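You operate a simulated robot arm through the tools that you are given. There is no shell and no other tool. Be economical: measure what you need, move in short steps, check, and stop when the job is done.

You are at the controls of a simulated robot arm. One attempt, no reset.

JOB
Put the black cup on the low shelf under the blue knob.

It is judged by the outcome, as a careful person would: the job done as asked, and still so three seconds after it is handed in. It fails if anything else is knocked over, pushed out of place, dropped, spilled or broken.

ROBOT AND FRAMES
A 7-joint arm with a two-finger parallel gripper, fixed in place. Base frame: the origin is at the foot of the arm, x ahead of it, y to its left, z up. Lengths are in m, angles in rad, forces in N, time in s.
Its first joint turns from -2.897 to 2.897 rad. Payload 4.4 kg.
The TCP is the grasp point between the finger pads, 0.023 m short of the fingertips. In the tool frame z runs along the fingers and y along their closing line. The gripper opens to 0.094 m. The fingers are 0.038 m wide and 0.01 m thick; the gripper's body (0.054 by 0.096 m) begins 0.039 m behind the TCP.
Orientation is told as [roll, pitch, yaw] about the base's x, y, z axes, in that order, counted from this pose: with the fingers straight down and closing along the base's y, the tool's x points along the base's -x, its y along +y and its z along -z.

CONTROLS
- The arm moves only by the tool servo_tool. Its argument "targets" is a list of rows, each a list of 7 numbers: the shift along the base's x, y, z in m, then the turn, a rotation vector about the base's x, y, z in rad, then the finger opening in m, from 0 to 0.094. In form: [[x, y, z, rx, ry, rz, grip], ...]. A call has 1 to 8 rows; each row is the pose to reach, as a shift and turn from the pose commanded when the call began. Each row takes 0.2 s and may step no farther than 0.05 m and 0.15 rad from the row before; otherwise, or with a gripper value out of range, the whole call is refused. A pose out of reach is approached as far as the arm can. The call stops where the force on the tool passes 40 N (or 10 N more than at its start, if that is more) or the arm is blocked; 0.2 s more then pass. The fingers move at their own pace (about 0.072 m/s each) and stop on an object; they squeeze with about 29 N. The grip force told is the motor's: it shows also when the fingers shut on nothing. Time passes only in rows, and 0.2 s behind the last, so rows that repeat a pose let the fingers close. The reply holds the time, the measured pose of the TCP, the force on the tool along the base axes, the opening and the grip force, in the units named above and with some noise, and new pictures: "pictures" is both (left out), scene, wrist or none.
- Cameras (640 x 400 px; columns grow to the right, rows downward): "scene" is fixed at [0.0631, -0.4913, 1.0709]; the picture's right is [0.86, -0.51, 0.00], its down [-0.13, -0.21, -0.97] and it looks along [0.50, 0.83, -0.25] (base axes); focal length 305 px, centre (320, 200). "wrist" rides on the gripper at [0.086, 0.016, -0.074] in the tool frame; the picture's right is [-0.18, 0.98, 0.00], its down [-0.58, -0.11, -0.81] and it looks along [-0.79, -0.15, 0.59] (tool axes); focal length 243 px, centre (320, 200). There is no depth. A picture from a camera that has moved, and an enlarged one, comes with that camera's place and axes in the base frame and with its lens. The place of the scene camera against the robot may be out by one fixed shift of up to 0.025 m in any direction.
- enlarge(camera, box): a new picture of the part [left, top, right, bottom] of that camera's present view, enlarged. No time passes.
- job_done(): hands the job in; it is judged then, once.

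Go step by step. Nothing tells you positions but the pictures and the camera data: compare them with the known pose of the tool, close in by small moves and look again before you grip or let go. The budget is 90 turns and 170 pictures, counting those below and the enlarged ones. Unless the task says otherwise, let go and move clear before handing in, and close with one line.

The tools are called after ">>>" as name(argument=value, ...) on one line, values as JSON. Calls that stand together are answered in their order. servo_tool: Moves the arm, as the interface text tells. Its arguments: {"type":"object","properties":{"targets":{"type":"array"},"pictures":{"type":"string","enum":["both","scene","wrist","none"]}},"required":["targets"]} The other tools are called the same way: enlarge (camera, box) takes an enlarged picture of a part of a camera's view; job_done () hands the job in.

At the start:

```text
clock: 0.0
tcp_pos: [0.574, 0.4072, 1.1362]
orientation: [-0.001, -0.001, 0.001]
force: [0.7, -0.5, -0.3]
gripper_width: 0.0941
grasp_force: 0.0
```

scene: 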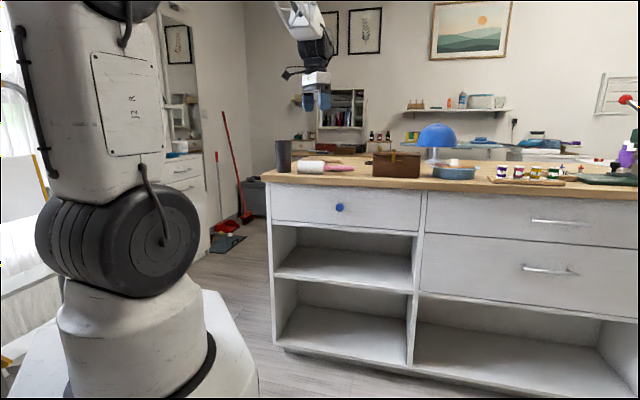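
wrist: 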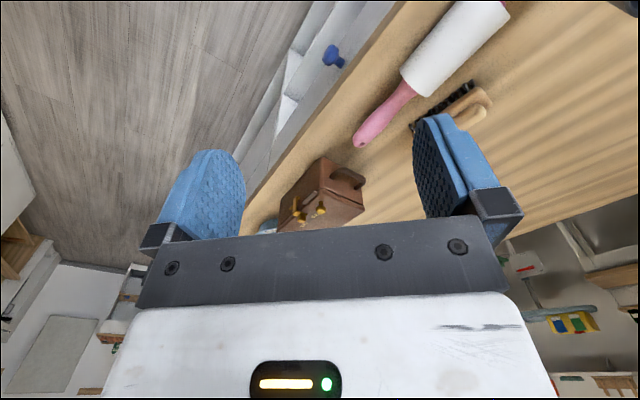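

The black cup stands at the left end of the counter, roughly (0.55, 0.59). The blue knob is on the left drawer, with two open compartments below it. I'll look closer before moving.

>>> enlarge(camera="scene", box=[240, 110, 480, 260])

>>> enlarge(camera="scene", box=[240, 180, 448, 390])

>>> enlarge(camera="scene", box=[240, 0, 400, 120])

```text
2.67 times, centred on (360, 185) of scene
camera zoom: at [0.0631, -0.4913, 1.0709], right [0.86, -0.51, 0.0], down [-0.13, -0.21, -0.97], along [0.5, 0.83, -0.25], focal length 812 px, centre (213, 240)
```

zoom: 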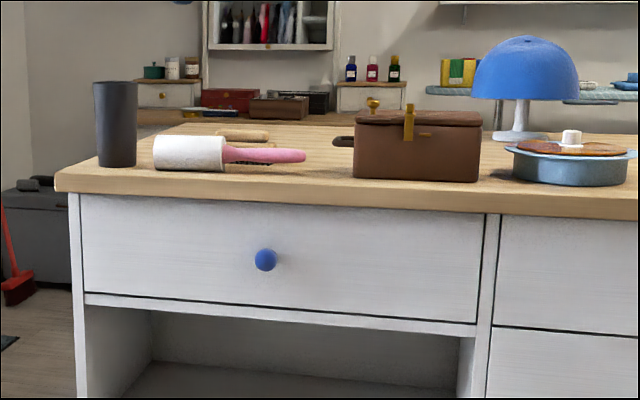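

```text
1.90 times, centred on (344, 285) of scene
camera zoom: at [0.0631, -0.4913, 1.0709], right [0.86, -0.51, 0.0], down [-0.13, -0.21, -0.97], along [0.5, 0.83, -0.25], focal length 580 px, centre (274, 38)
```

zoom: 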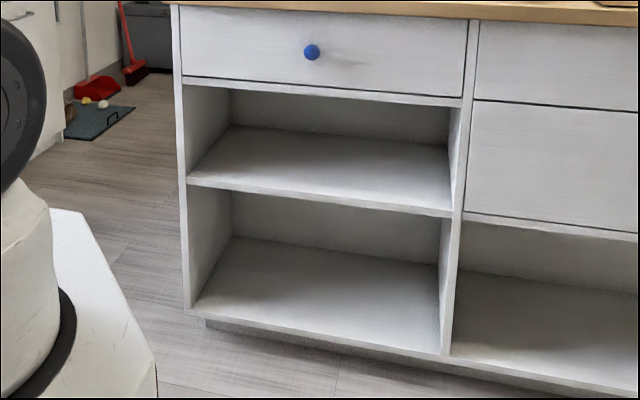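

```text
3.33 times, centred on (320, 60) of scene
camera zoom: at [0.0631, -0.4913, 1.0709], right [0.86, -0.51, 0.0], down [-0.13, -0.21, -0.97], along [0.5, 0.83, -0.25], focal length 1016 px, centre (320, 667)
```

zoom: 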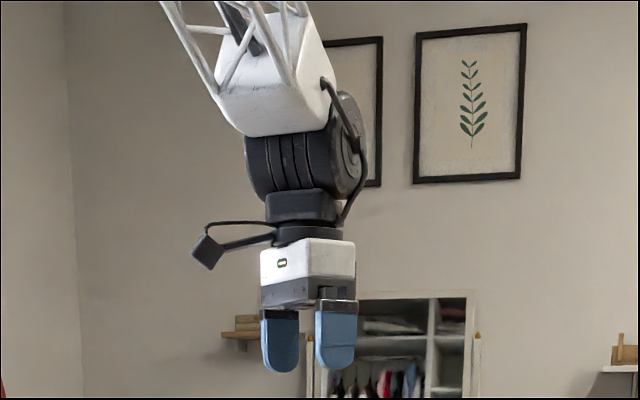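

The camera sits on the tool's +x side, so it needs to be on top when the tool goes horizontal into the shelf. I'll yaw the tool first, in free air over the counter.

>>> servo_tool(targets=[[-0.02, 0, 0.01, 0, 0, -0.15, 0.094], [-0.04, 0, 0.02, 0, 0, -0.3, 0.094], [-0.06, 0, 0.03, 0, 0, -0.45, 0.094], [-0.08, 0, 0.03, 0, 0, -0.6, 0.094], [-0.1, 0, 0.03, 0, 0, -0.75, 0.094], [-0.12, 0, 0.03, 0, 0, -0.9, 0.094], [-0.12, 0, 0.03, 0, 0, -1.05, 0.094], [-0.12, 0, 0.03, 0, 0, -1.2, 0.094]])

```text
clock: 1.8
tcp_pos: [0.4544, 0.4063, 1.1656]
orientation: [0.001, 0.001, -1.203]
force: [0.1, 0.2, 0.2]
gripper_width: 0.094
grasp_force: 0.1
camera wrist: at [0.4384, 0.4928, 1.2392], right [0.98, 0.18, 0.0], down [0.11, -0.58, 0.81], along [0.15, -0.79, -0.59], focal length 243 px, centre (320, 200)
```

scene: 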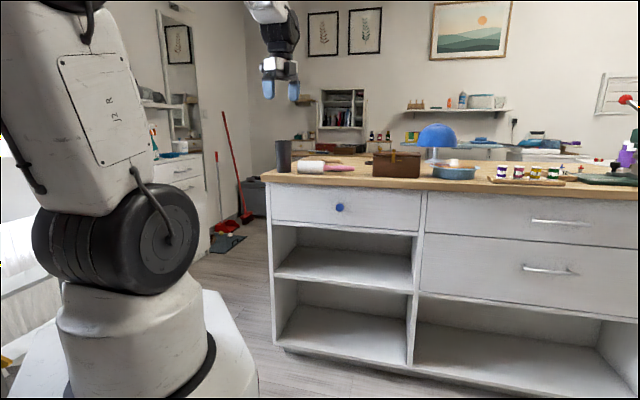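
wrist: 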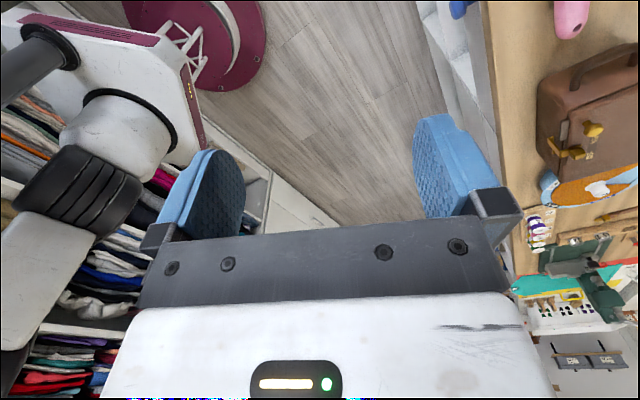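

The yaw works. I'll carry on to about -2.2 rad so that pitching down from there points the tool along the cabinet's normal.

>>> servo_tool(targets=[[0, 0, 0, 0, 0, -0.15, 0.094], [0, 0, 0, 0, 0, -0.3, 0.094], [0, 0, 0, 0, 0, -0.45, 0.094], [0, 0, 0, 0, 0, -0.6, 0.094], [0, 0, 0, 0, 0, -0.75, 0.094], [0, 0, 0, 0, 0, -0.9, 0.094], [0, 0, 0, 0, 0, -1.0, 0.094]])

```text
clock: 3.4
tcp_pos: [0.4545, 0.4062, 1.1664]
orientation: [0.0, 0.001, -2.202]
force: [0.0, 0.6, 0.3]
gripper_width: 0.0941
grasp_force: 0.0
camera wrist: at [0.5191, 0.4664, 1.2397], right [0.68, -0.73, 0.0], down [-0.43, -0.41, 0.81], along [-0.59, -0.55, -0.59], focal length 243 px, centre (320, 200)
```

scene: 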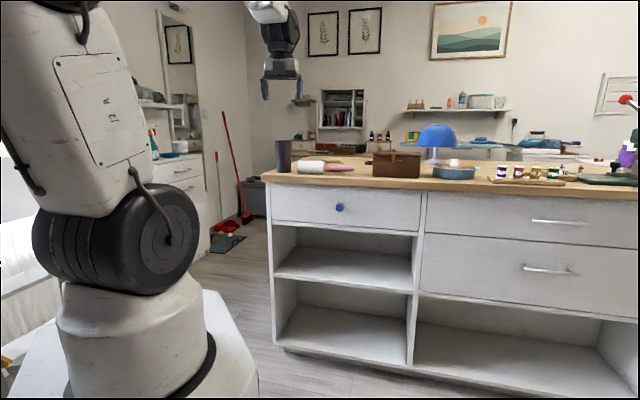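
wrist: 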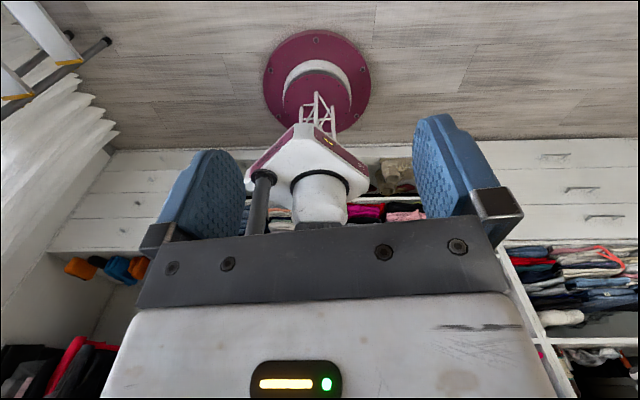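

Now I'll pitch the tool forward about the axis (0.808, -0.588, 0), which turns it from down towards the cabinet.

>>> servo_tool(targets=[[0, 0, 0, 0.121, -0.088, 0, 0.094], [0, 0, 0, 0.242, -0.176, 0, 0.094], [0, 0, 0, 0.363, -0.264, 0, 0.094], [0, 0, 0, 0.484, -0.352, 0, 0.094], [0, 0, 0, 0.605, -0.44, 0, 0.094], [0, 0, 0, 0.726, -0.528, 0, 0.094], [0, 0, 0, 0.847, -0.616, 0, 0.094], [0, 0, 0, 0.968, -0.704, 0, 0.094]])

```text
clock: 5.2
tcp_pos: [0.4749, 0.4244, 1.0898]
orientation: [-0.069, 1.073, -2.264]
force: [-0.2, 0.3, 4.2]
gripper_width: 0.0936
grasp_force: 0.0
camera wrist: at [0.4774, 0.3917, 1.1992], right [0.74, -0.65, -0.19], down [-0.67, -0.73, -0.12], along [-0.06, 0.22, -0.97], focal length 243 px, centre (320, 200)
```

scene: 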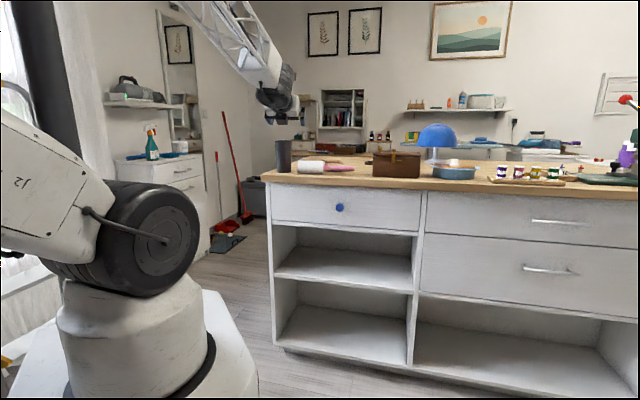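
wrist: 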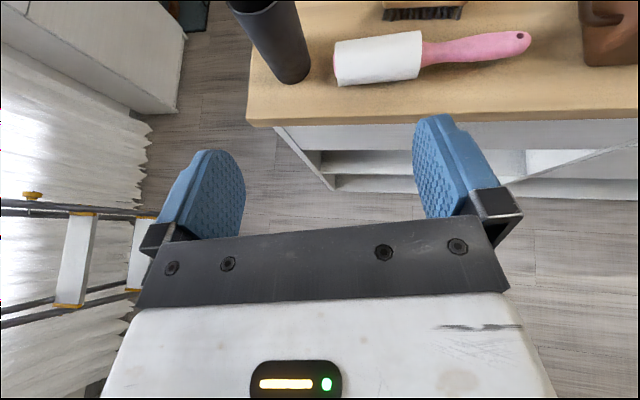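

The arm stopped at a limit here, too high and too close to the base. From the wrist view I put the cup base near (0.553, 0.640), about 0.09 m behind the front edge, with the rolling pin's end to its right. I'll move lower and farther out to a pre-grasp pose 0.12 m short of the cup.

>>> servo_tool(targets=[[0.005, 0.03, -0.035, 0, 0, 0, 0.094], [0.01, 0.06, -0.07, 0, 0, 0, 0.094], [0.015, 0.09, -0.1, 0, 0, 0, 0.094], [0.02, 0.12, -0.125, 0, 0, 0, 0.094], [0.024, 0.14, -0.136, 0, 0, 0, 0.094], [0.024, 0.14, -0.136, 0, 0, 0, 0.094]])

```text
clock: 6.6
tcp_pos: [0.476, 0.5468, 1.0323]
orientation: [-0.001, 1.196, -2.201]
force: [-0.1, -0.2, 0.1]
gripper_width: 0.0939
grasp_force: 0.1
camera wrist: at [0.4676, 0.5065, 1.1375], right [0.76, -0.63, -0.17], down [-0.65, -0.71, -0.25], along [0.03, 0.3, -0.95], focal length 243 px, centre (320, 200)
```

scene: 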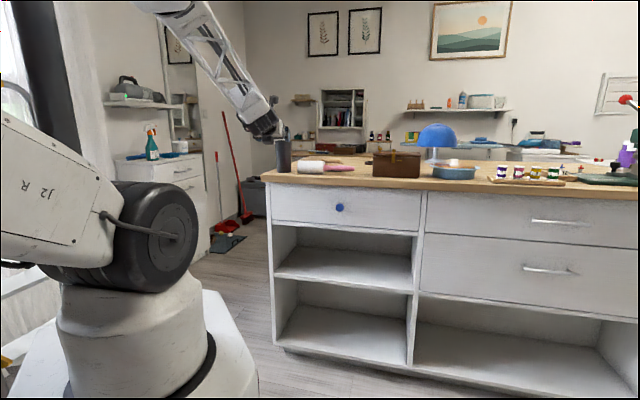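
wrist: 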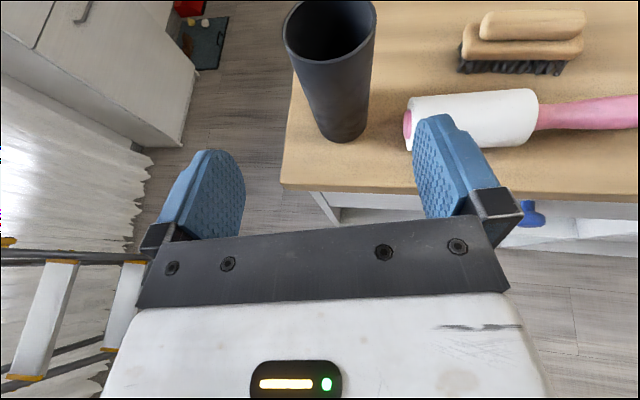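

The cup's centre is at (0.554, 0.635), its rim at z≈1.00, about 0.065 m across. The counter front runs along a 45° line. I'll line up and lower first, then go part way in.

>>> servo_tool(targets=[[0.005, -0.003, -0.03, 0, 0, 0, 0.094], [0.009, -0.007, -0.057, 0, 0, 0, 0.094], [0.026, 0.017, -0.057, 0, 0, 0, 0.094], [0.038, 0.033, -0.057, 0, 0, 0, 0.094], [0.038, 0.033, -0.057, 0, 0, 0, 0.094]])

```text
clock: 7.8
tcp_pos: [0.5152, 0.5789, 0.9734]
orientation: [0.0, 1.197, -2.201]
force: [0.3, -0.3, -0.4]
gripper_width: 0.094
grasp_force: 0.0
camera wrist: at [0.5059, 0.5385, 1.0801], right [0.76, -0.63, -0.17], down [-0.65, -0.71, -0.25], along [0.03, 0.3, -0.95], focal length 243 px, centre (320, 200)
```

scene: 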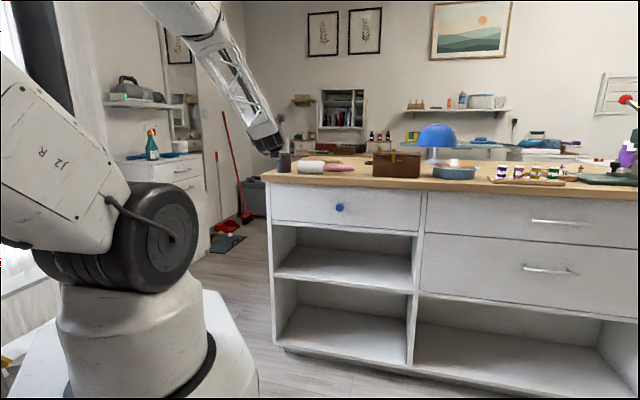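
wrist: 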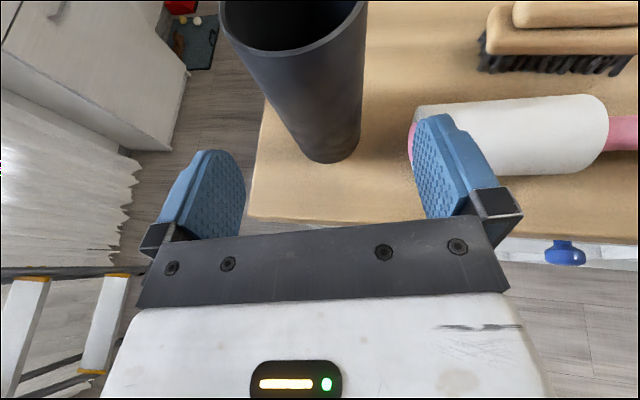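

Lined up with no lateral error left. I'll advance the last 0.055 m and check before closing.

>>> servo_tool(targets=[[0.012, 0.016, 0, 0, 0, 0, 0.094], [0.022, 0.03, 0, 0, 0, 0, 0.094], [0.032, 0.044, 0, 0, 0, 0, 0.094], [0.032, 0.044, 0, 0, 0, 0, 0.094]])

```text
clock: 8.8
tcp_pos: [0.5481, 0.6239, 0.9745]
orientation: [-0.002, 1.197, -2.202]
force: [0.1, -0.2, -0.4]
gripper_width: 0.0942
grasp_force: 0.1
camera wrist: at [0.5394, 0.5831, 1.0808], right [0.76, -0.63, -0.17], down [-0.65, -0.71, -0.25], along [0.03, 0.3, -0.95], focal length 243 px, centre (320, 200)
```

scene: 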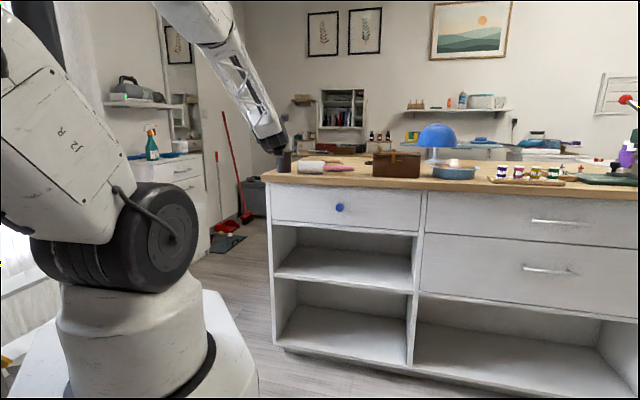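
wrist: 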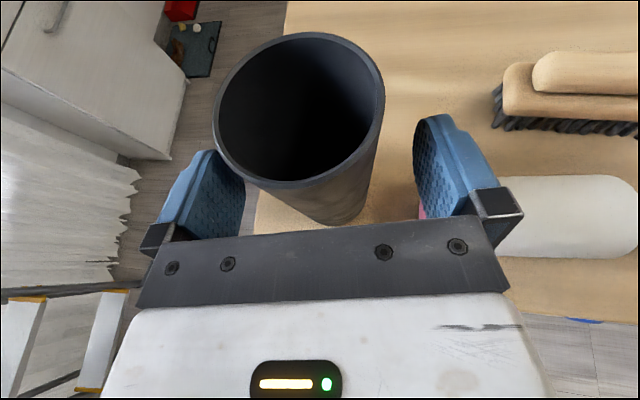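

The cup sits centred between the fingers. I'll advance 9 mm more and close.

>>> servo_tool(targets=[[0.0053, 0.0073, 0, 0, 0, 0, 0.094], [0.0053, 0.0073, 0, 0, 0, 0, 0.06], [0.0053, 0.0073, 0, 0, 0, 0, 0.05], [0.0053, 0.0073, 0, 0, 0, 0, 0.045], [0.0053, 0.0073, 0, 0, 0, 0, 0.045]])

```text
clock: 10.0
tcp_pos: [0.5539, 0.631, 0.9744]
orientation: [-0.003, 1.197, -2.2]
force: [0.2, 1.2, 1.2]
gripper_width: 0.0648
grasp_force: 28.7
camera wrist: at [0.5445, 0.5901, 1.0804], right [0.76, -0.63, -0.17], down [-0.65, -0.71, -0.25], along [0.03, 0.3, -0.95], focal length 243 px, centre (320, 200)
```

scene: 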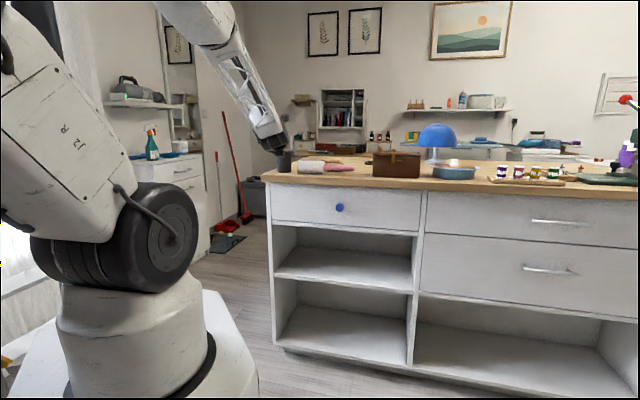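
wrist: 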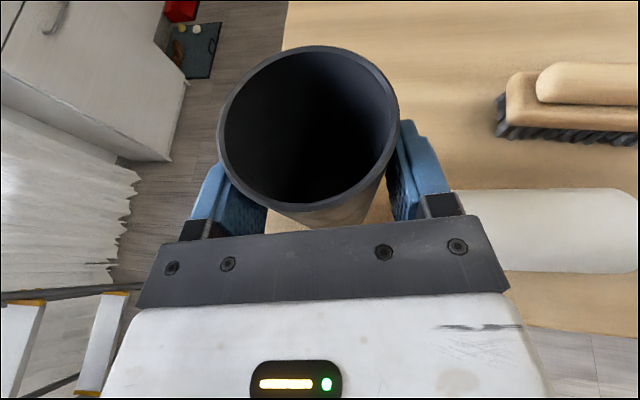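

The cup is gripped at 0.065 m. I'll lift it straight up 0.05 m and check.

>>> servo_tool(targets=[[0, 0, 0.015, 0, 0, 0, 0.045], [0, 0, 0.035, 0, 0, 0, 0.045], [0, 0, 0.05, 0, 0, 0, 0.045], [-0.02, -0.02, 0.05, 0, 0, 0, 0.045], [-0.04, -0.04, 0.05, 0, 0, 0, 0.045]])

```text
clock: 11.2
tcp_pos: [0.512, 0.5903, 1.0238]
orientation: [-0.001, 1.198, -2.202]
force: [0.9, 0.5, -0.9]
gripper_width: 0.0648
grasp_force: 29.4
camera wrist: at [0.5037, 0.5506, 1.1311], right [0.76, -0.63, -0.17], down [-0.65, -0.71, -0.25], along [0.03, 0.3, -0.95], focal length 243 px, centre (320, 200)
```

scene: 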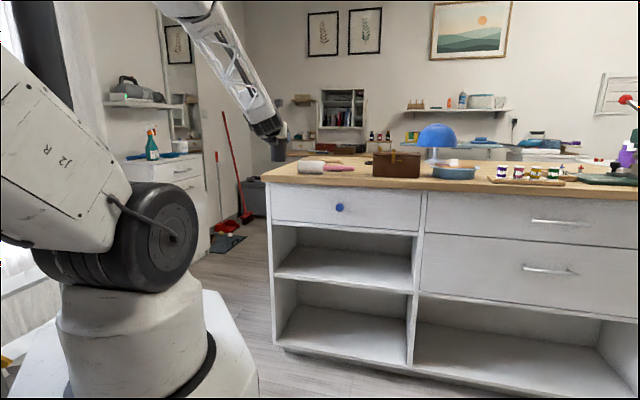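
wrist: 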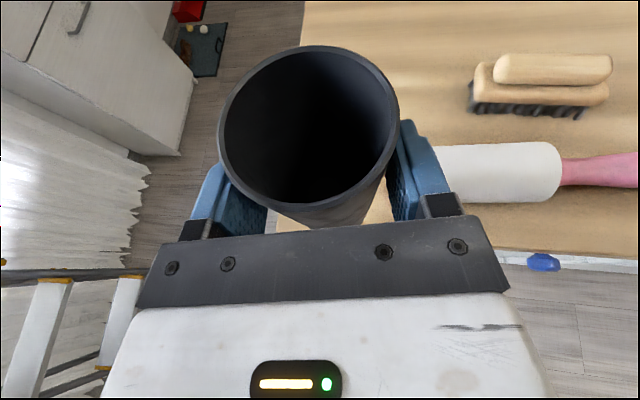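

The cup is held and upright. Now I'll pull straight back out over the counter front.

>>> servo_tool(targets=[[-0.025, -0.025, 0, 0, 0, 0, 0.045], [-0.05, -0.05, 0, 0, 0, 0, 0.045], [-0.075, -0.075, 0, 0, 0, 0, 0.045], [-0.1, -0.1, 0, 0, 0, 0, 0.045], [-0.1, -0.1, -0.01, 0, 0, 0, 0.045]])

```text
clock: 12.4
tcp_pos: [0.413, 0.4919, 1.0149]
orientation: [-0.002, 1.197, -2.2]
force: [-0.4, 0.4, 0.0]
gripper_width: 0.0647
grasp_force: 28.9
camera wrist: at [0.4044, 0.4509, 1.1198], right [0.76, -0.63, -0.17], down [-0.65, -0.71, -0.25], along [0.03, 0.3, -0.95], focal length 243 px, centre (320, 200)
```

scene: 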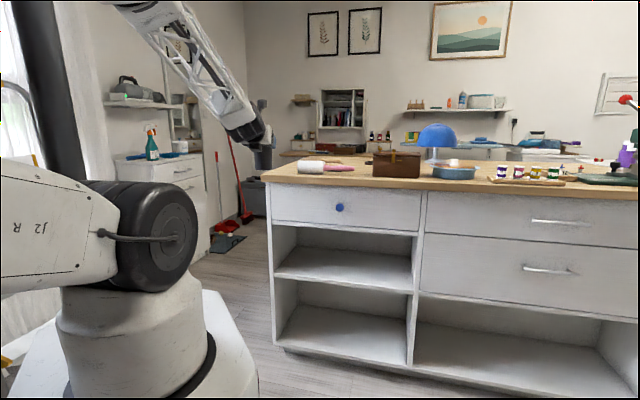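
wrist: 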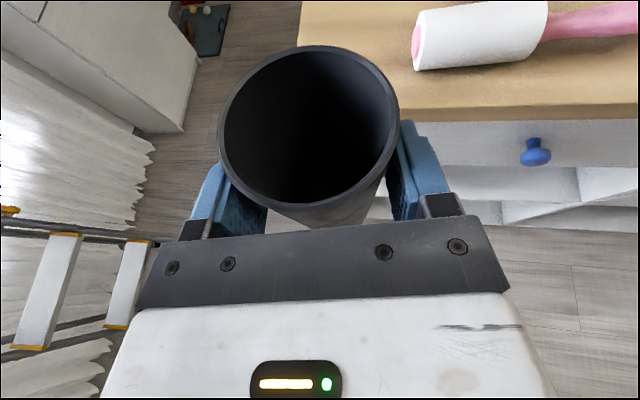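

The cup is clear of the counter edge. I'll descend in front of the cabinet while moving sideways towards the bay's centre, turning slightly towards its face.

>>> servo_tool(targets=[[0.012, -0.012, -0.04, 0, 0, -0.025, 0.045], [0.024, -0.024, -0.08, 0, 0, -0.05, 0.045], [0.036, -0.036, -0.12, 0, 0, -0.075, 0.045], [0.048, -0.048, -0.16, 0, 0, -0.1, 0.045], [0.06, -0.06, -0.2, 0, 0, -0.125, 0.045], [0.072, -0.072, -0.24, 0, 0, -0.15, 0.045], [0.084, -0.084, -0.28, 0, 0, -0.175, 0.045], [0.096, -0.096, -0.32, 0, 0, -0.2, 0.045]])

```text
clock: 14.2
tcp_pos: [0.5304, 0.3652, 0.7007]
orientation: [-0.034, 1.192, -2.402]
force: [-0.2, 0.1, -1.0]
gripper_width: 0.0645
grasp_force: 28.5
out of reach, approached as far as the arm can: row 3, 4, 5, 6, 7, 8
camera wrist: at [0.5154, 0.3265, 0.8057], right [0.64, -0.75, -0.18], down [-0.77, -0.59, -0.24], along [0.07, 0.29, -0.95], focal length 243 px, centre (320, 200)
```

scene: 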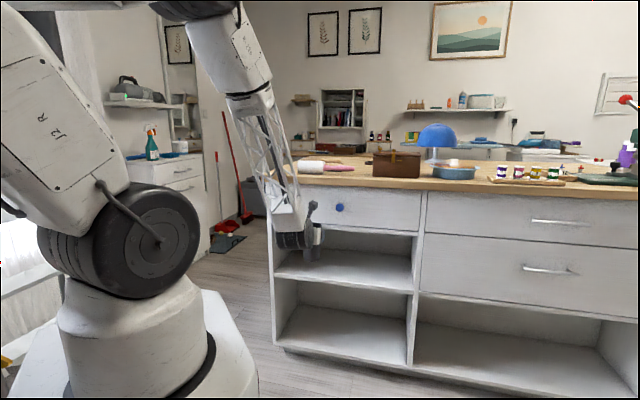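
wrist: 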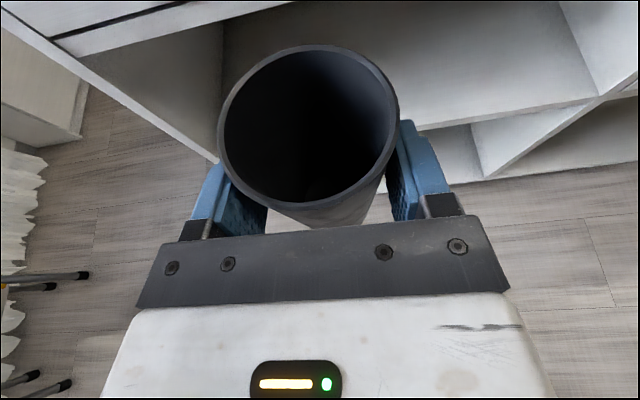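

The wrist is near a bend limit down here. The cup is empty, so I can let it tilt in transit: I'll lower with less pitch, keeping in front of the cabinet.

>>> servo_tool(targets=[[0, 0, -0.02, -0.054, 0.059, 0, 0.045], [0, 0, -0.05, -0.108, 0.118, 0, 0.045], [0, 0, -0.09, -0.162, 0.177, 0, 0.045], [0, 0, -0.135, -0.216, 0.236, 0, 0.045], [0, 0, -0.18, -0.27, 0.295, 0, 0.045], [0, 0, -0.225, -0.27, 0.295, 0, 0.045]])

```text
clock: 15.6
tcp_pos: [0.5401, 0.3577, 0.4762]
orientation: [-0.023, 0.796, -2.4]
force: [1.1, 0.5, -0.2]
gripper_width: 0.0643
grasp_force: 29.0
out of reach, approached as far as the arm can: row 1, 2, 3, 4, 5, 6
camera wrist: at [0.558, 0.3488, 0.5889], right [0.58, -0.8, -0.15], down [-0.79, -0.6, 0.15], along [-0.21, 0.03, -0.98], focal length 243 px, centre (320, 200)
```

scene: 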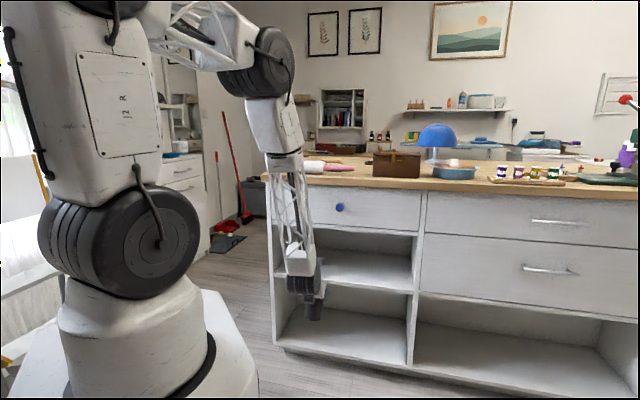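
wrist: 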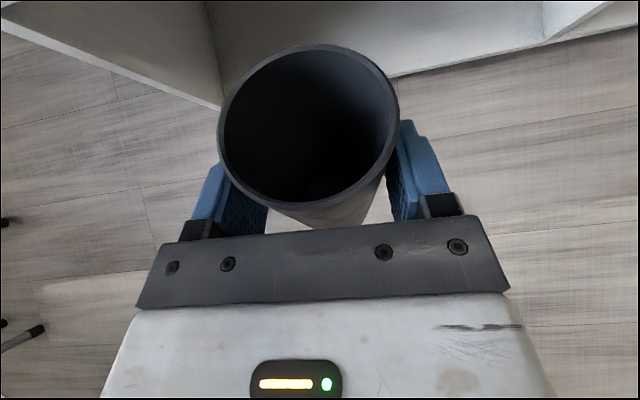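

The pitch and height were reached; only the sideways position is off, by about 0.05 m towards where I want it anyway. I'll command that lateral position and keep descending to about z 0.30.

>>> servo_tool(targets=[[0.025, -0.025, 0, 0, 0, 0, 0.045], [0.045, -0.045, -0.02, 0, 0, 0, 0.045], [0.045, -0.045, -0.06, 0, 0, 0, 0.045], [0.045, -0.045, -0.1, 0, 0, 0, 0.045], [0.045, -0.045, -0.14, 0, 0, 0, 0.045], [0.045, -0.045, -0.17, 0, 0, 0, 0.045], [0.045, -0.045, -0.17, 0, 0, 0, 0.045]])

```text
clock: 17.2
tcp_pos: [0.5874, 0.3109, 0.3053]
orientation: [0.0, 0.797, -2.398]
force: [-1.3, -0.1, -0.4]
gripper_width: 0.0645
grasp_force: 29.5
camera wrist: at [0.6037, 0.3041, 0.4195], right [0.57, -0.81, -0.13], down [-0.8, -0.58, 0.15], along [-0.2, 0.02, -0.98], focal length 243 px, centre (320, 200)
```

scene: 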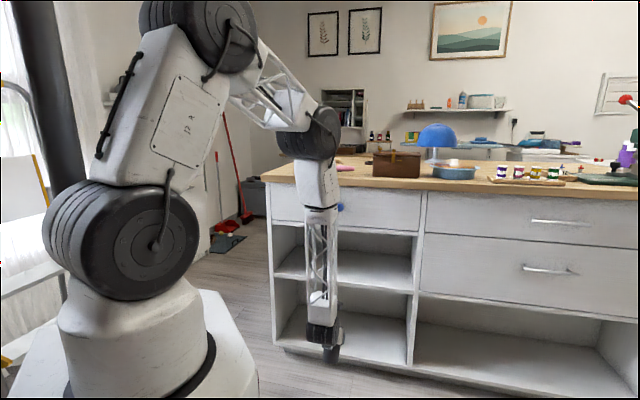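
wrist: 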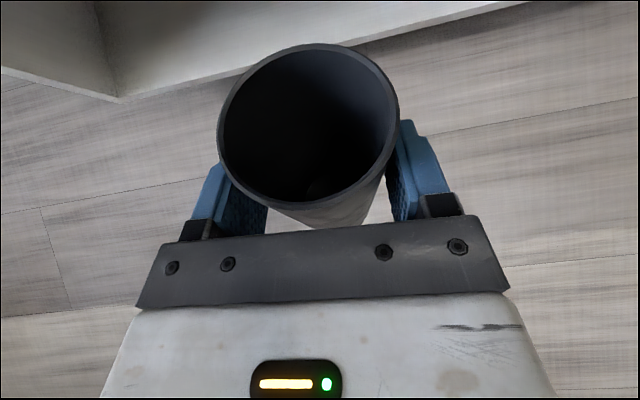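

I'm now in front of the low bay, right under the knob, with full pose reached. I'll measure the low shelf's edge and the board above it before going in.

>>> enlarge(camera="wrist", box=[0, 0, 640, 130])

>>> enlarge(camera="scene", box=[250, 190, 450, 390])

```text
1.00 times, centred on (320, 65) of wrist
camera zoom: at [0.6037, 0.3041, 0.4195], right [0.57, -0.81, -0.13], down [-0.8, -0.58, 0.15], along [-0.2, 0.02, -0.98], focal length 243 px, centre (320, 335)
```

zoom: 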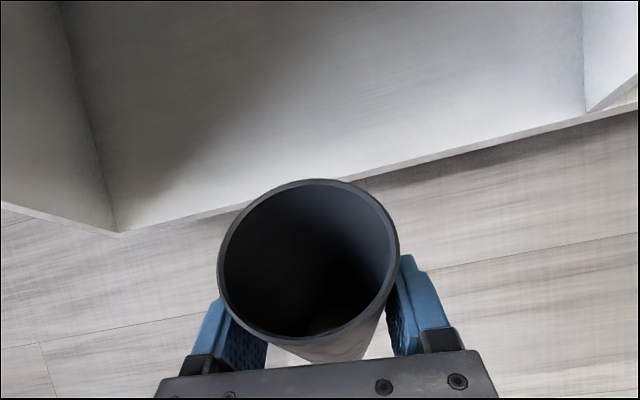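

```text
2.00 times, centred on (350, 290) of scene
camera zoom: at [0.0631, -0.4913, 1.0709], right [0.86, -0.51, 0.0], down [-0.13, -0.21, -0.97], along [0.5, 0.83, -0.25], focal length 609 px, centre (260, 20)
```

zoom: 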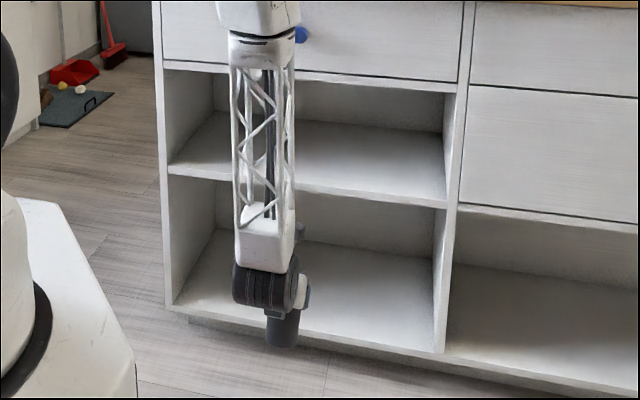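

The low bay's opening runs from about z 0.13 to 0.435. I'll move in at TCP z≈0.28, pitching the cup back towards upright as I go, and check halfway.

>>> servo_tool(targets=[[0.014, 0.014, -0.006, 0.034, -0.037, 0, 0.045], [0.028, 0.028, -0.012, 0.068, -0.074, 0, 0.045], [0.042, 0.042, -0.018, 0.101, -0.111, 0, 0.045], [0.056, 0.056, -0.022, 0.135, -0.147, 0, 0.045], [0.07, 0.07, -0.025, 0.169, -0.184, 0, 0.045], [0.07, 0.07, -0.025, 0.169, -0.184, 0, 0.045]])

```text
clock: 18.6
tcp_pos: [0.6557, 0.3818, 0.2818]
orientation: [0.0, 1.047, -2.402]
force: [-0.9, 0.0, -0.3]
gripper_width: 0.0641
grasp_force: 28.9
camera wrist: at [0.6514, 0.3559, 0.3922], right [0.6, -0.79, -0.16], down [-0.8, -0.59, -0.1], along [-0.02, 0.19, -0.98], focal length 243 px, centre (320, 200)
```

scene: 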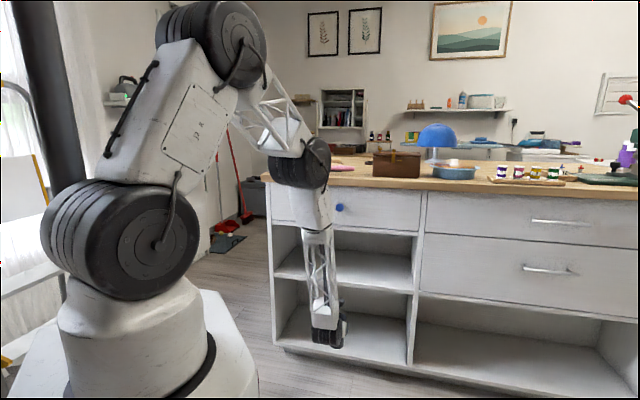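
wrist: 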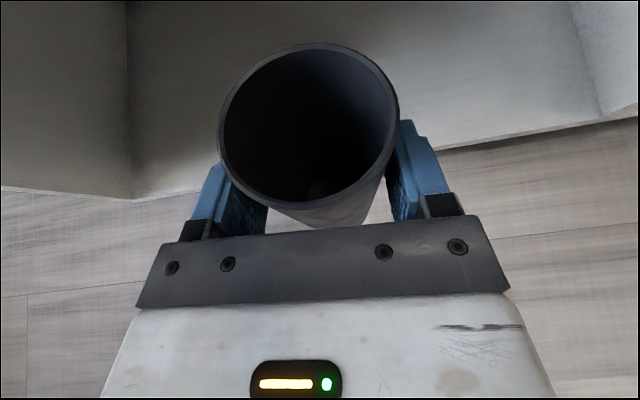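

Everything tracks well; the floor comes out at about z 0.115 and the front at n≈0.786. I'll go on in, bearing slightly left so the forearm stays clear of the knob, and finish the pitch to upright.

>>> servo_tool(targets=[[0.004, 0.024, -0.004, 0.02, -0.022, 0, 0.045], [0.014, 0.044, -0.008, 0.04, -0.044, 0, 0.045], [0.026, 0.064, -0.012, 0.06, -0.066, 0, 0.045], [0.038, 0.084, -0.016, 0.08, -0.088, 0, 0.045], [0.044, 0.096, -0.016, 0.101, -0.111, 0, 0.045], [0.044, 0.096, -0.016, 0.101, -0.111, 0, 0.045]])

```text
clock: 20.0
tcp_pos: [0.6662, 0.4183, 0.2745]
orientation: [-0.025, 1.154, -2.402]
force: [-0.6, -0.8, 0.4]
gripper_width: 0.0642
grasp_force: 28.8
out of reach, approached as far as the arm can: row 2, 3, 4, 5, 6
camera wrist: at [0.6553, 0.383, 0.3827], right [0.63, -0.76, -0.18], down [-0.78, -0.59, -0.2], along [0.05, 0.27, -0.96], focal length 243 px, centre (320, 200)
```

scene: 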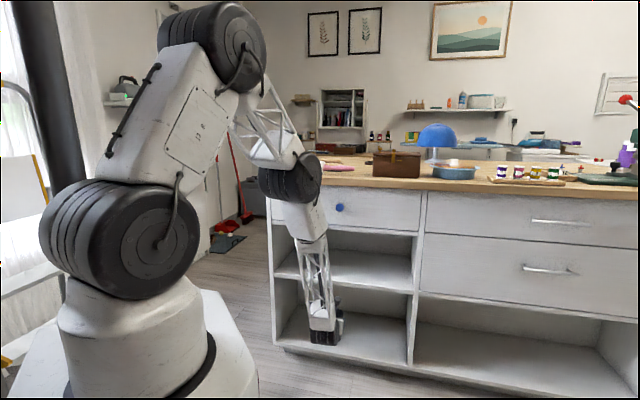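
wrist: 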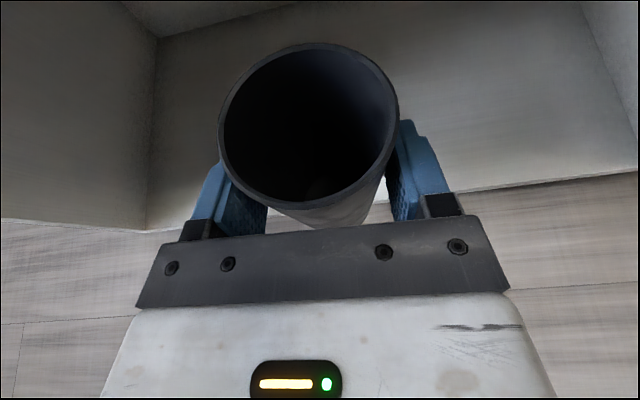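

The yaw is at a joint limit for this azimuth. I'll turn the yaw back by about 0.18 and then move on in.

>>> servo_tool(targets=[[0, 0, -0.002, 0.008, -0.011, 0.06, 0.045], [0, 0, -0.004, 0.016, -0.022, 0.12, 0.045], [0.01, 0.015, -0.006, 0.027, -0.038, 0.177, 0.045], [0.02, 0.03, -0.007, 0.027, -0.038, 0.177, 0.045], [0.03, 0.045, -0.008, 0.027, -0.038, 0.177, 0.045], [0.04, 0.06, -0.008, 0.027, -0.038, 0.177, 0.045], [0.04, 0.06, -0.008, 0.027, -0.038, 0.177, 0.045]])

```text
clock: 21.6
tcp_pos: [0.708, 0.4752, 0.2701]
orientation: [0.029, 1.244, -2.195]
force: [-0.2, -1.0, -0.6]
gripper_width: 0.0643
grasp_force: 29.0
camera wrist: at [0.6946, 0.4321, 0.3749], right [0.75, -0.64, -0.16], down [-0.66, -0.69, -0.29], along [0.07, 0.33, -0.94], focal length 243 px, centre (320, 200)
```

scene: 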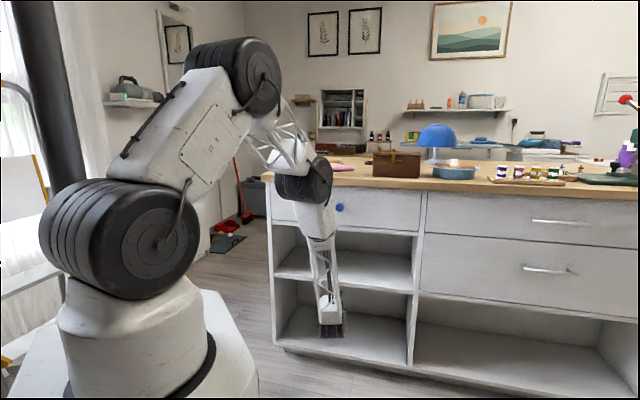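
wrist: 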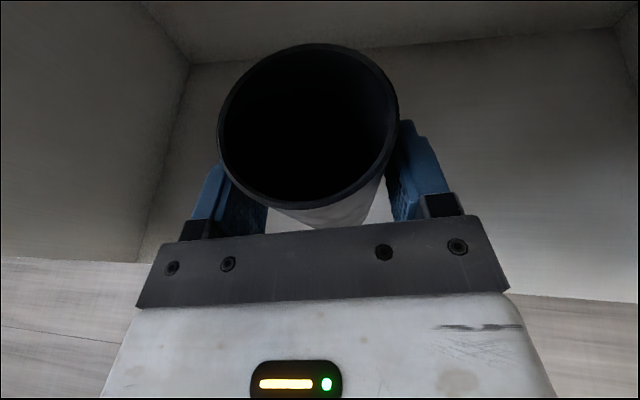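

The cup is inside the bay, about 0.06 m behind the front. I'll take out the small excess pitch, ease in a touch more, and lower to just above the floor.

>>> servo_tool(targets=[[0.004, 0.004, -0.01, -0.016, 0.017, 0.011, 0.045], [0.008, 0.008, -0.02, -0.031, 0.034, 0.022, 0.045], [0.008, 0.008, -0.03, -0.031, 0.034, 0.022, 0.045], [0.008, 0.008, -0.03, -0.031, 0.034, 0.022, 0.045]])

>>> enlarge(camera="scene", box=[260, 170, 420, 370])

```text
clock: 22.6
tcp_pos: [0.7164, 0.4827, 0.24]
orientation: [0.002, 1.199, -2.2]
force: [0.0, -0.2, -0.6]
gripper_width: 0.0644
grasp_force: 29.2
camera wrist: at [0.7073, 0.4423, 0.3462], right [0.75, -0.63, -0.17], down [-0.66, -0.71, -0.25], along [0.03, 0.3, -0.95], focal length 243 px, centre (320, 200)
```

scene: 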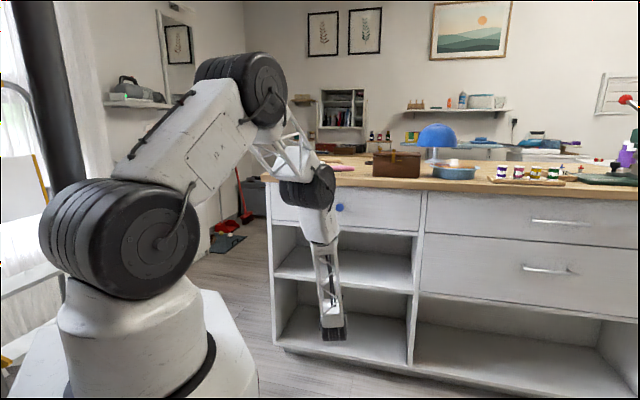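
wrist: 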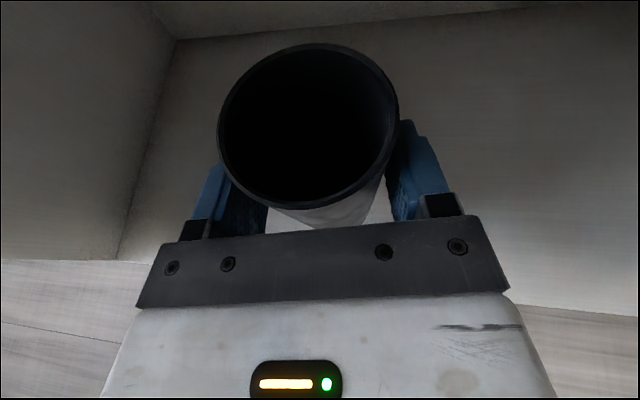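

```text
2.00 times, centred on (340, 270) of scene
camera zoom: at [0.0631, -0.4913, 1.0709], right [0.86, -0.51, 0.0], down [-0.13, -0.21, -0.97], along [0.5, 0.83, -0.25], focal length 609 px, centre (280, 60)
```

zoom: 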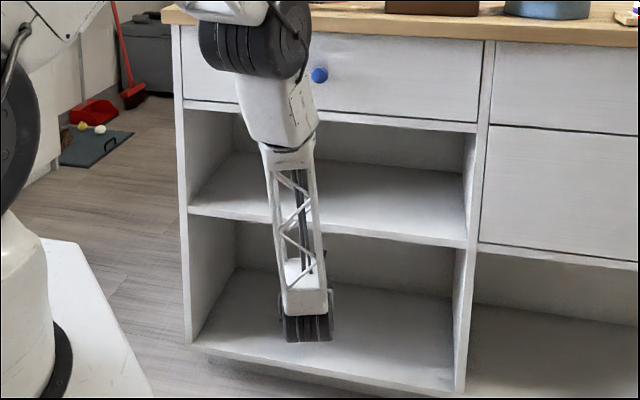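

Upright and clear. Now I'll lower slowly to feel for the floor.

>>> servo_tool(targets=[[0, 0, -0.004, 0, 0, 0, 0.045], [0, 0, -0.008, 0, 0, 0, 0.045], [0, 0, -0.012, 0, 0, 0, 0.045]], pictures="none")

```text
clock: 23.4
tcp_pos: [0.7167, 0.4837, 0.2275]
orientation: [0.0, 1.199, -2.199]
force: [0.0, -0.6, -1.0]
gripper_width: 0.064
grasp_force: 29.4
```

No contact yet at z 0.2275, so I'll keep lowering in small steps.

>>> servo_tool(targets=[[0, 0, -0.004, 0, 0, 0, 0.045], [0, 0, -0.008, 0, 0, 0, 0.045]], pictures="none")

```text
clock: 24.0
tcp_pos: [0.7155, 0.4828, 0.2191]
orientation: [0.003, 1.197, -2.199]
force: [0.8, 0.3, 0.1]
gripper_width: 0.0642
grasp_force: 29.3
```

>>> servo_tool(targets=[[0, 0, -0.003, 0, 0, 0, 0.045], [0, 0, -0.006, 0, 0, 0, 0.045]], pictures="both")

```text
clock: 24.6
tcp_pos: [0.7169, 0.4836, 0.2144]
orientation: [0.001, 1.198, -2.199]
force: [-0.5, 0.7, -1.4]
gripper_width: 0.0642
grasp_force: 28.6
camera wrist: at [0.7069, 0.443, 0.32], right [0.75, -0.63, -0.17], down [-0.66, -0.71, -0.25], along [0.03, 0.3, -0.95], focal length 243 px, centre (320, 200)
```

scene: 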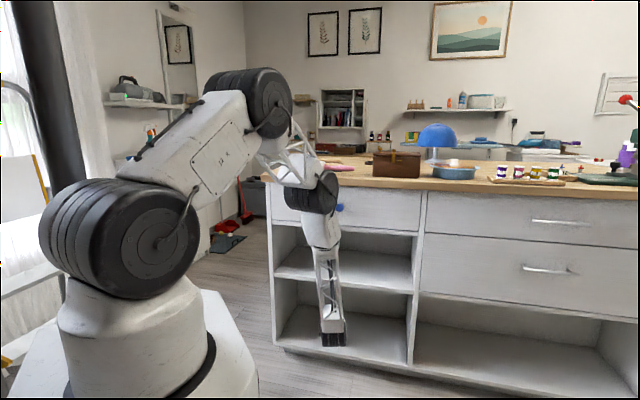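
wrist: 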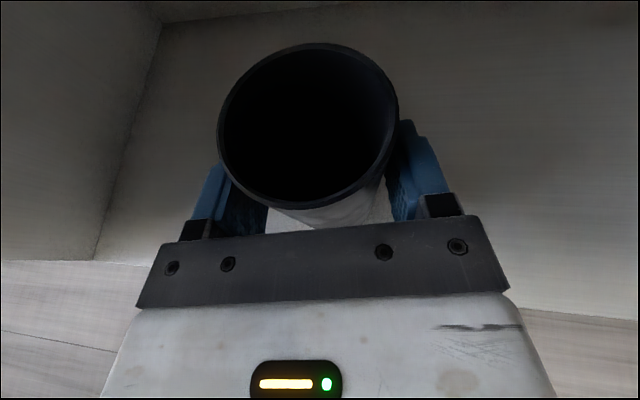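

>>> enlarge(camera="scene", box=[270, 160, 390, 260])

>>> servo_tool(targets=[[0, 0, -0.003, 0, 0, 0, 0.045], [0, 0, -0.006, 0, 0, 0, 0.045]], pictures="none")

```text
4.00 times, centred on (330, 210) of scene
camera zoom: at [0.0631, -0.4913, 1.0709], right [0.86, -0.51, 0.0], down [-0.13, -0.21, -0.97], along [0.5, 0.83, -0.25], focal length 1219 px, centre (280, 160)
```

zoom: 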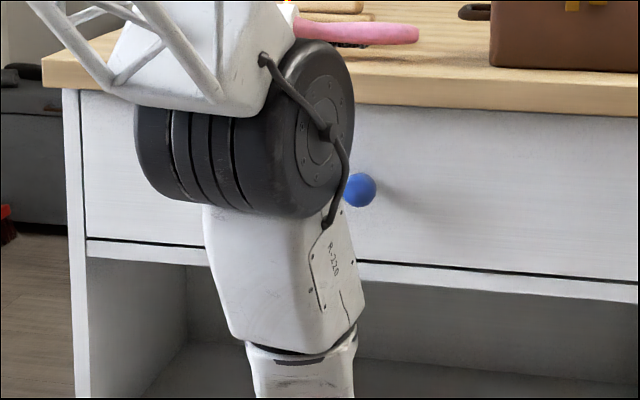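

```text
clock: 25.2
tcp_pos: [0.7156, 0.4827, 0.2098]
orientation: [0.004, 1.198, -2.199]
force: [0.2, 0.5, -0.9]
gripper_width: 0.0641
grasp_force: 28.7
```

No contact yet, and the force is flat. I'll continue.

>>> servo_tool(targets=[[0, 0, -0.003, 0, 0, 0, 0.045], [0, 0, -0.006, 0, 0, 0, 0.045]], pictures="none")

```text
clock: 25.8
tcp_pos: [0.7168, 0.4845, 0.2022]
orientation: [0.002, 1.196, -2.201]
force: [0.3, 0.1, -1.4]
gripper_width: 0.0642
grasp_force: 29.3
```

>>> servo_tool(targets=[[0, 0, -0.003, 0, 0, 0, 0.045], [0, 0, -0.006, 0, 0, 0, 0.045]], pictures="none")

```text
clock: 26.4
tcp_pos: [0.7158, 0.4827, 0.1945]
orientation: [0.0, 1.197, -2.201]
force: [0.8, -0.1, -0.4]
gripper_width: 0.0642
grasp_force: 28.9
```

>>> servo_tool(targets=[[0, 0, -0.003, 0, 0, 0, 0.045], [0, 0, -0.005, 0, 0, 0, 0.045]])

>>> enlarge(camera="wrist", box=[120, 150, 520, 330])

>>> enlarge(camera="scene", box=[280, 170, 380, 370])

```text
clock: 27.0
tcp_pos: [0.717, 0.4839, 0.1914]
orientation: [0.002, 1.197, -2.196]
force: [-2.0, 0.6, 8.3]
gripper_width: 0.0639
grasp_force: 28.5
camera wrist: at [0.7075, 0.443, 0.2974], right [0.76, -0.63, -0.17], down [-0.65, -0.71, -0.25], along [0.04, 0.3, -0.95], focal length 243 px, centre (320, 200)
```

scene: 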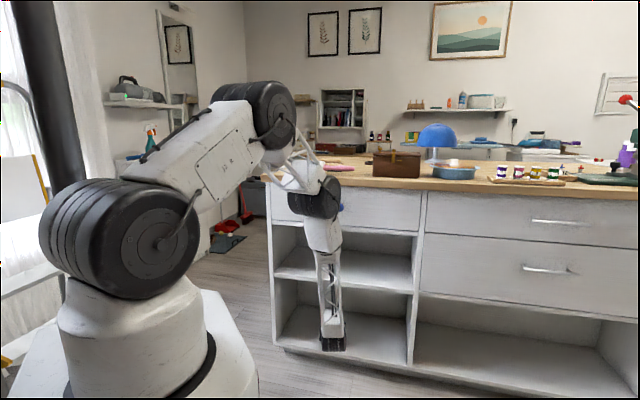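
wrist: 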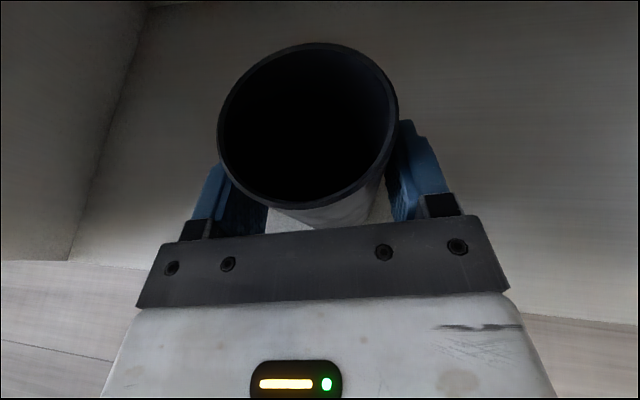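

```text
1.60 times, centred on (320, 240) of wrist
camera zoom: at [0.7075, 0.443, 0.2974], right [0.76, -0.63, -0.17], down [-0.65, -0.71, -0.25], along [0.04, 0.3, -0.95], focal length 388 px, centre (320, 136)
```

zoom: 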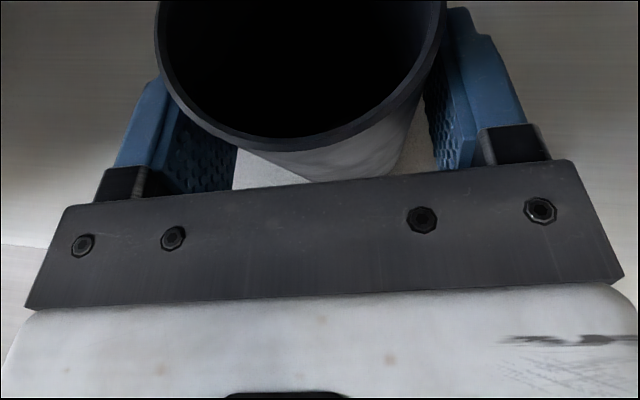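

```text
2.00 times, centred on (330, 270) of scene
camera zoom: at [0.0631, -0.4913, 1.0709], right [0.86, -0.51, 0.0], down [-0.13, -0.21, -0.97], along [0.5, 0.83, -0.25], focal length 609 px, centre (300, 60)
```

zoom: 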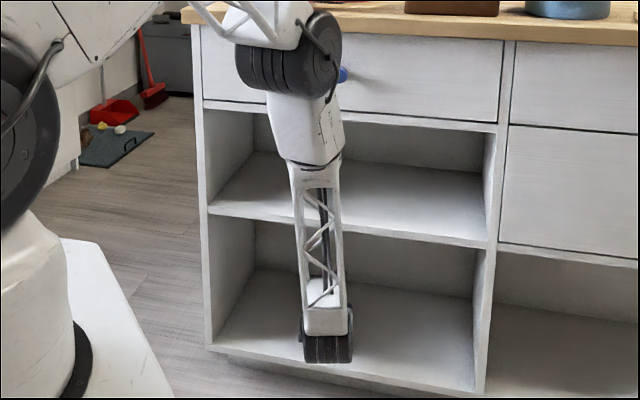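

Contact at z≈0.191 (8 N up): the cup stands on the low shelf, about 4 cm clear of the front edge. I'll ease off 2 mm and open.

>>> servo_tool(targets=[[0, 0, 0.002, 0, 0, 0, 0.055], [0, 0, 0.002, 0, 0, 0, 0.075], [0, 0, 0.002, 0, 0, 0, 0.094], [0, 0, 0.002, 0, 0, 0, 0.094]])

```text
clock: 28.0
tcp_pos: [0.7158, 0.4831, 0.1916]
orientation: [0.002, 1.197, -2.201]
force: [-0.2, 1.5, -0.5]
gripper_width: 0.0939
grasp_force: 0.1
camera wrist: at [0.7076, 0.4429, 0.2986], right [0.75, -0.63, -0.17], down [-0.66, -0.71, -0.25], along [0.03, 0.3, -0.95], focal length 243 px, centre (320, 200)
```

scene: 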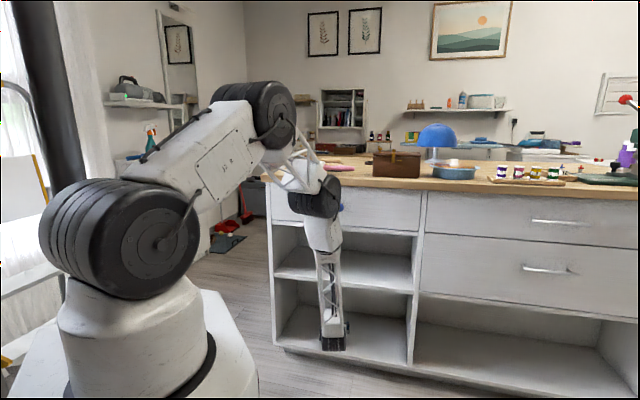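
wrist: 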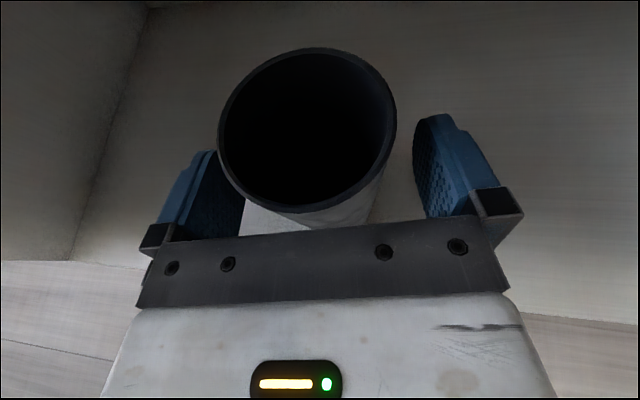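

The cup is standing free. I'll back straight out along the tool axis.

>>> servo_tool(targets=[[-0.012, -0.016, 0.001, 0, 0, 0, 0.094], [-0.024, -0.032, 0.003, 0, 0, 0, 0.094], [-0.035, -0.048, 0.005, 0, 0, 0, 0.094], [-0.047, -0.065, 0.008, 0, 0, 0, 0.094]])

```text
clock: 29.0
tcp_pos: [0.6686, 0.4192, 0.2012]
orientation: [0.003, 1.197, -2.197]
force: [0.4, 0.0, -0.7]
gripper_width: 0.0939
grasp_force: 0.1
camera wrist: at [0.6599, 0.3783, 0.3079], right [0.76, -0.63, -0.17], down [-0.65, -0.71, -0.25], along [0.03, 0.3, -0.95], focal length 243 px, centre (320, 200)
```

scene: 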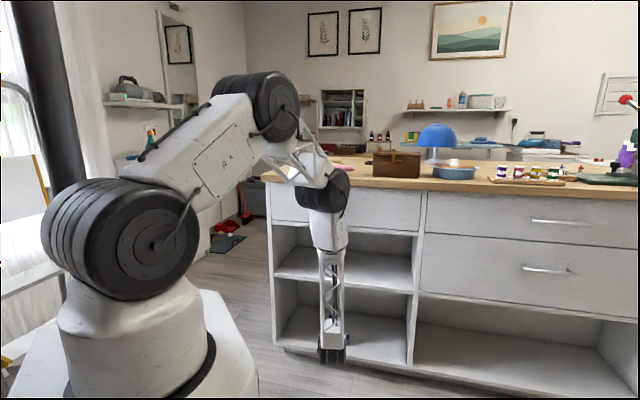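
wrist: 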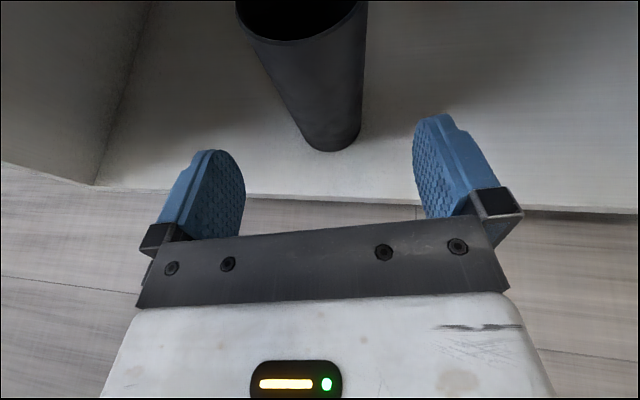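

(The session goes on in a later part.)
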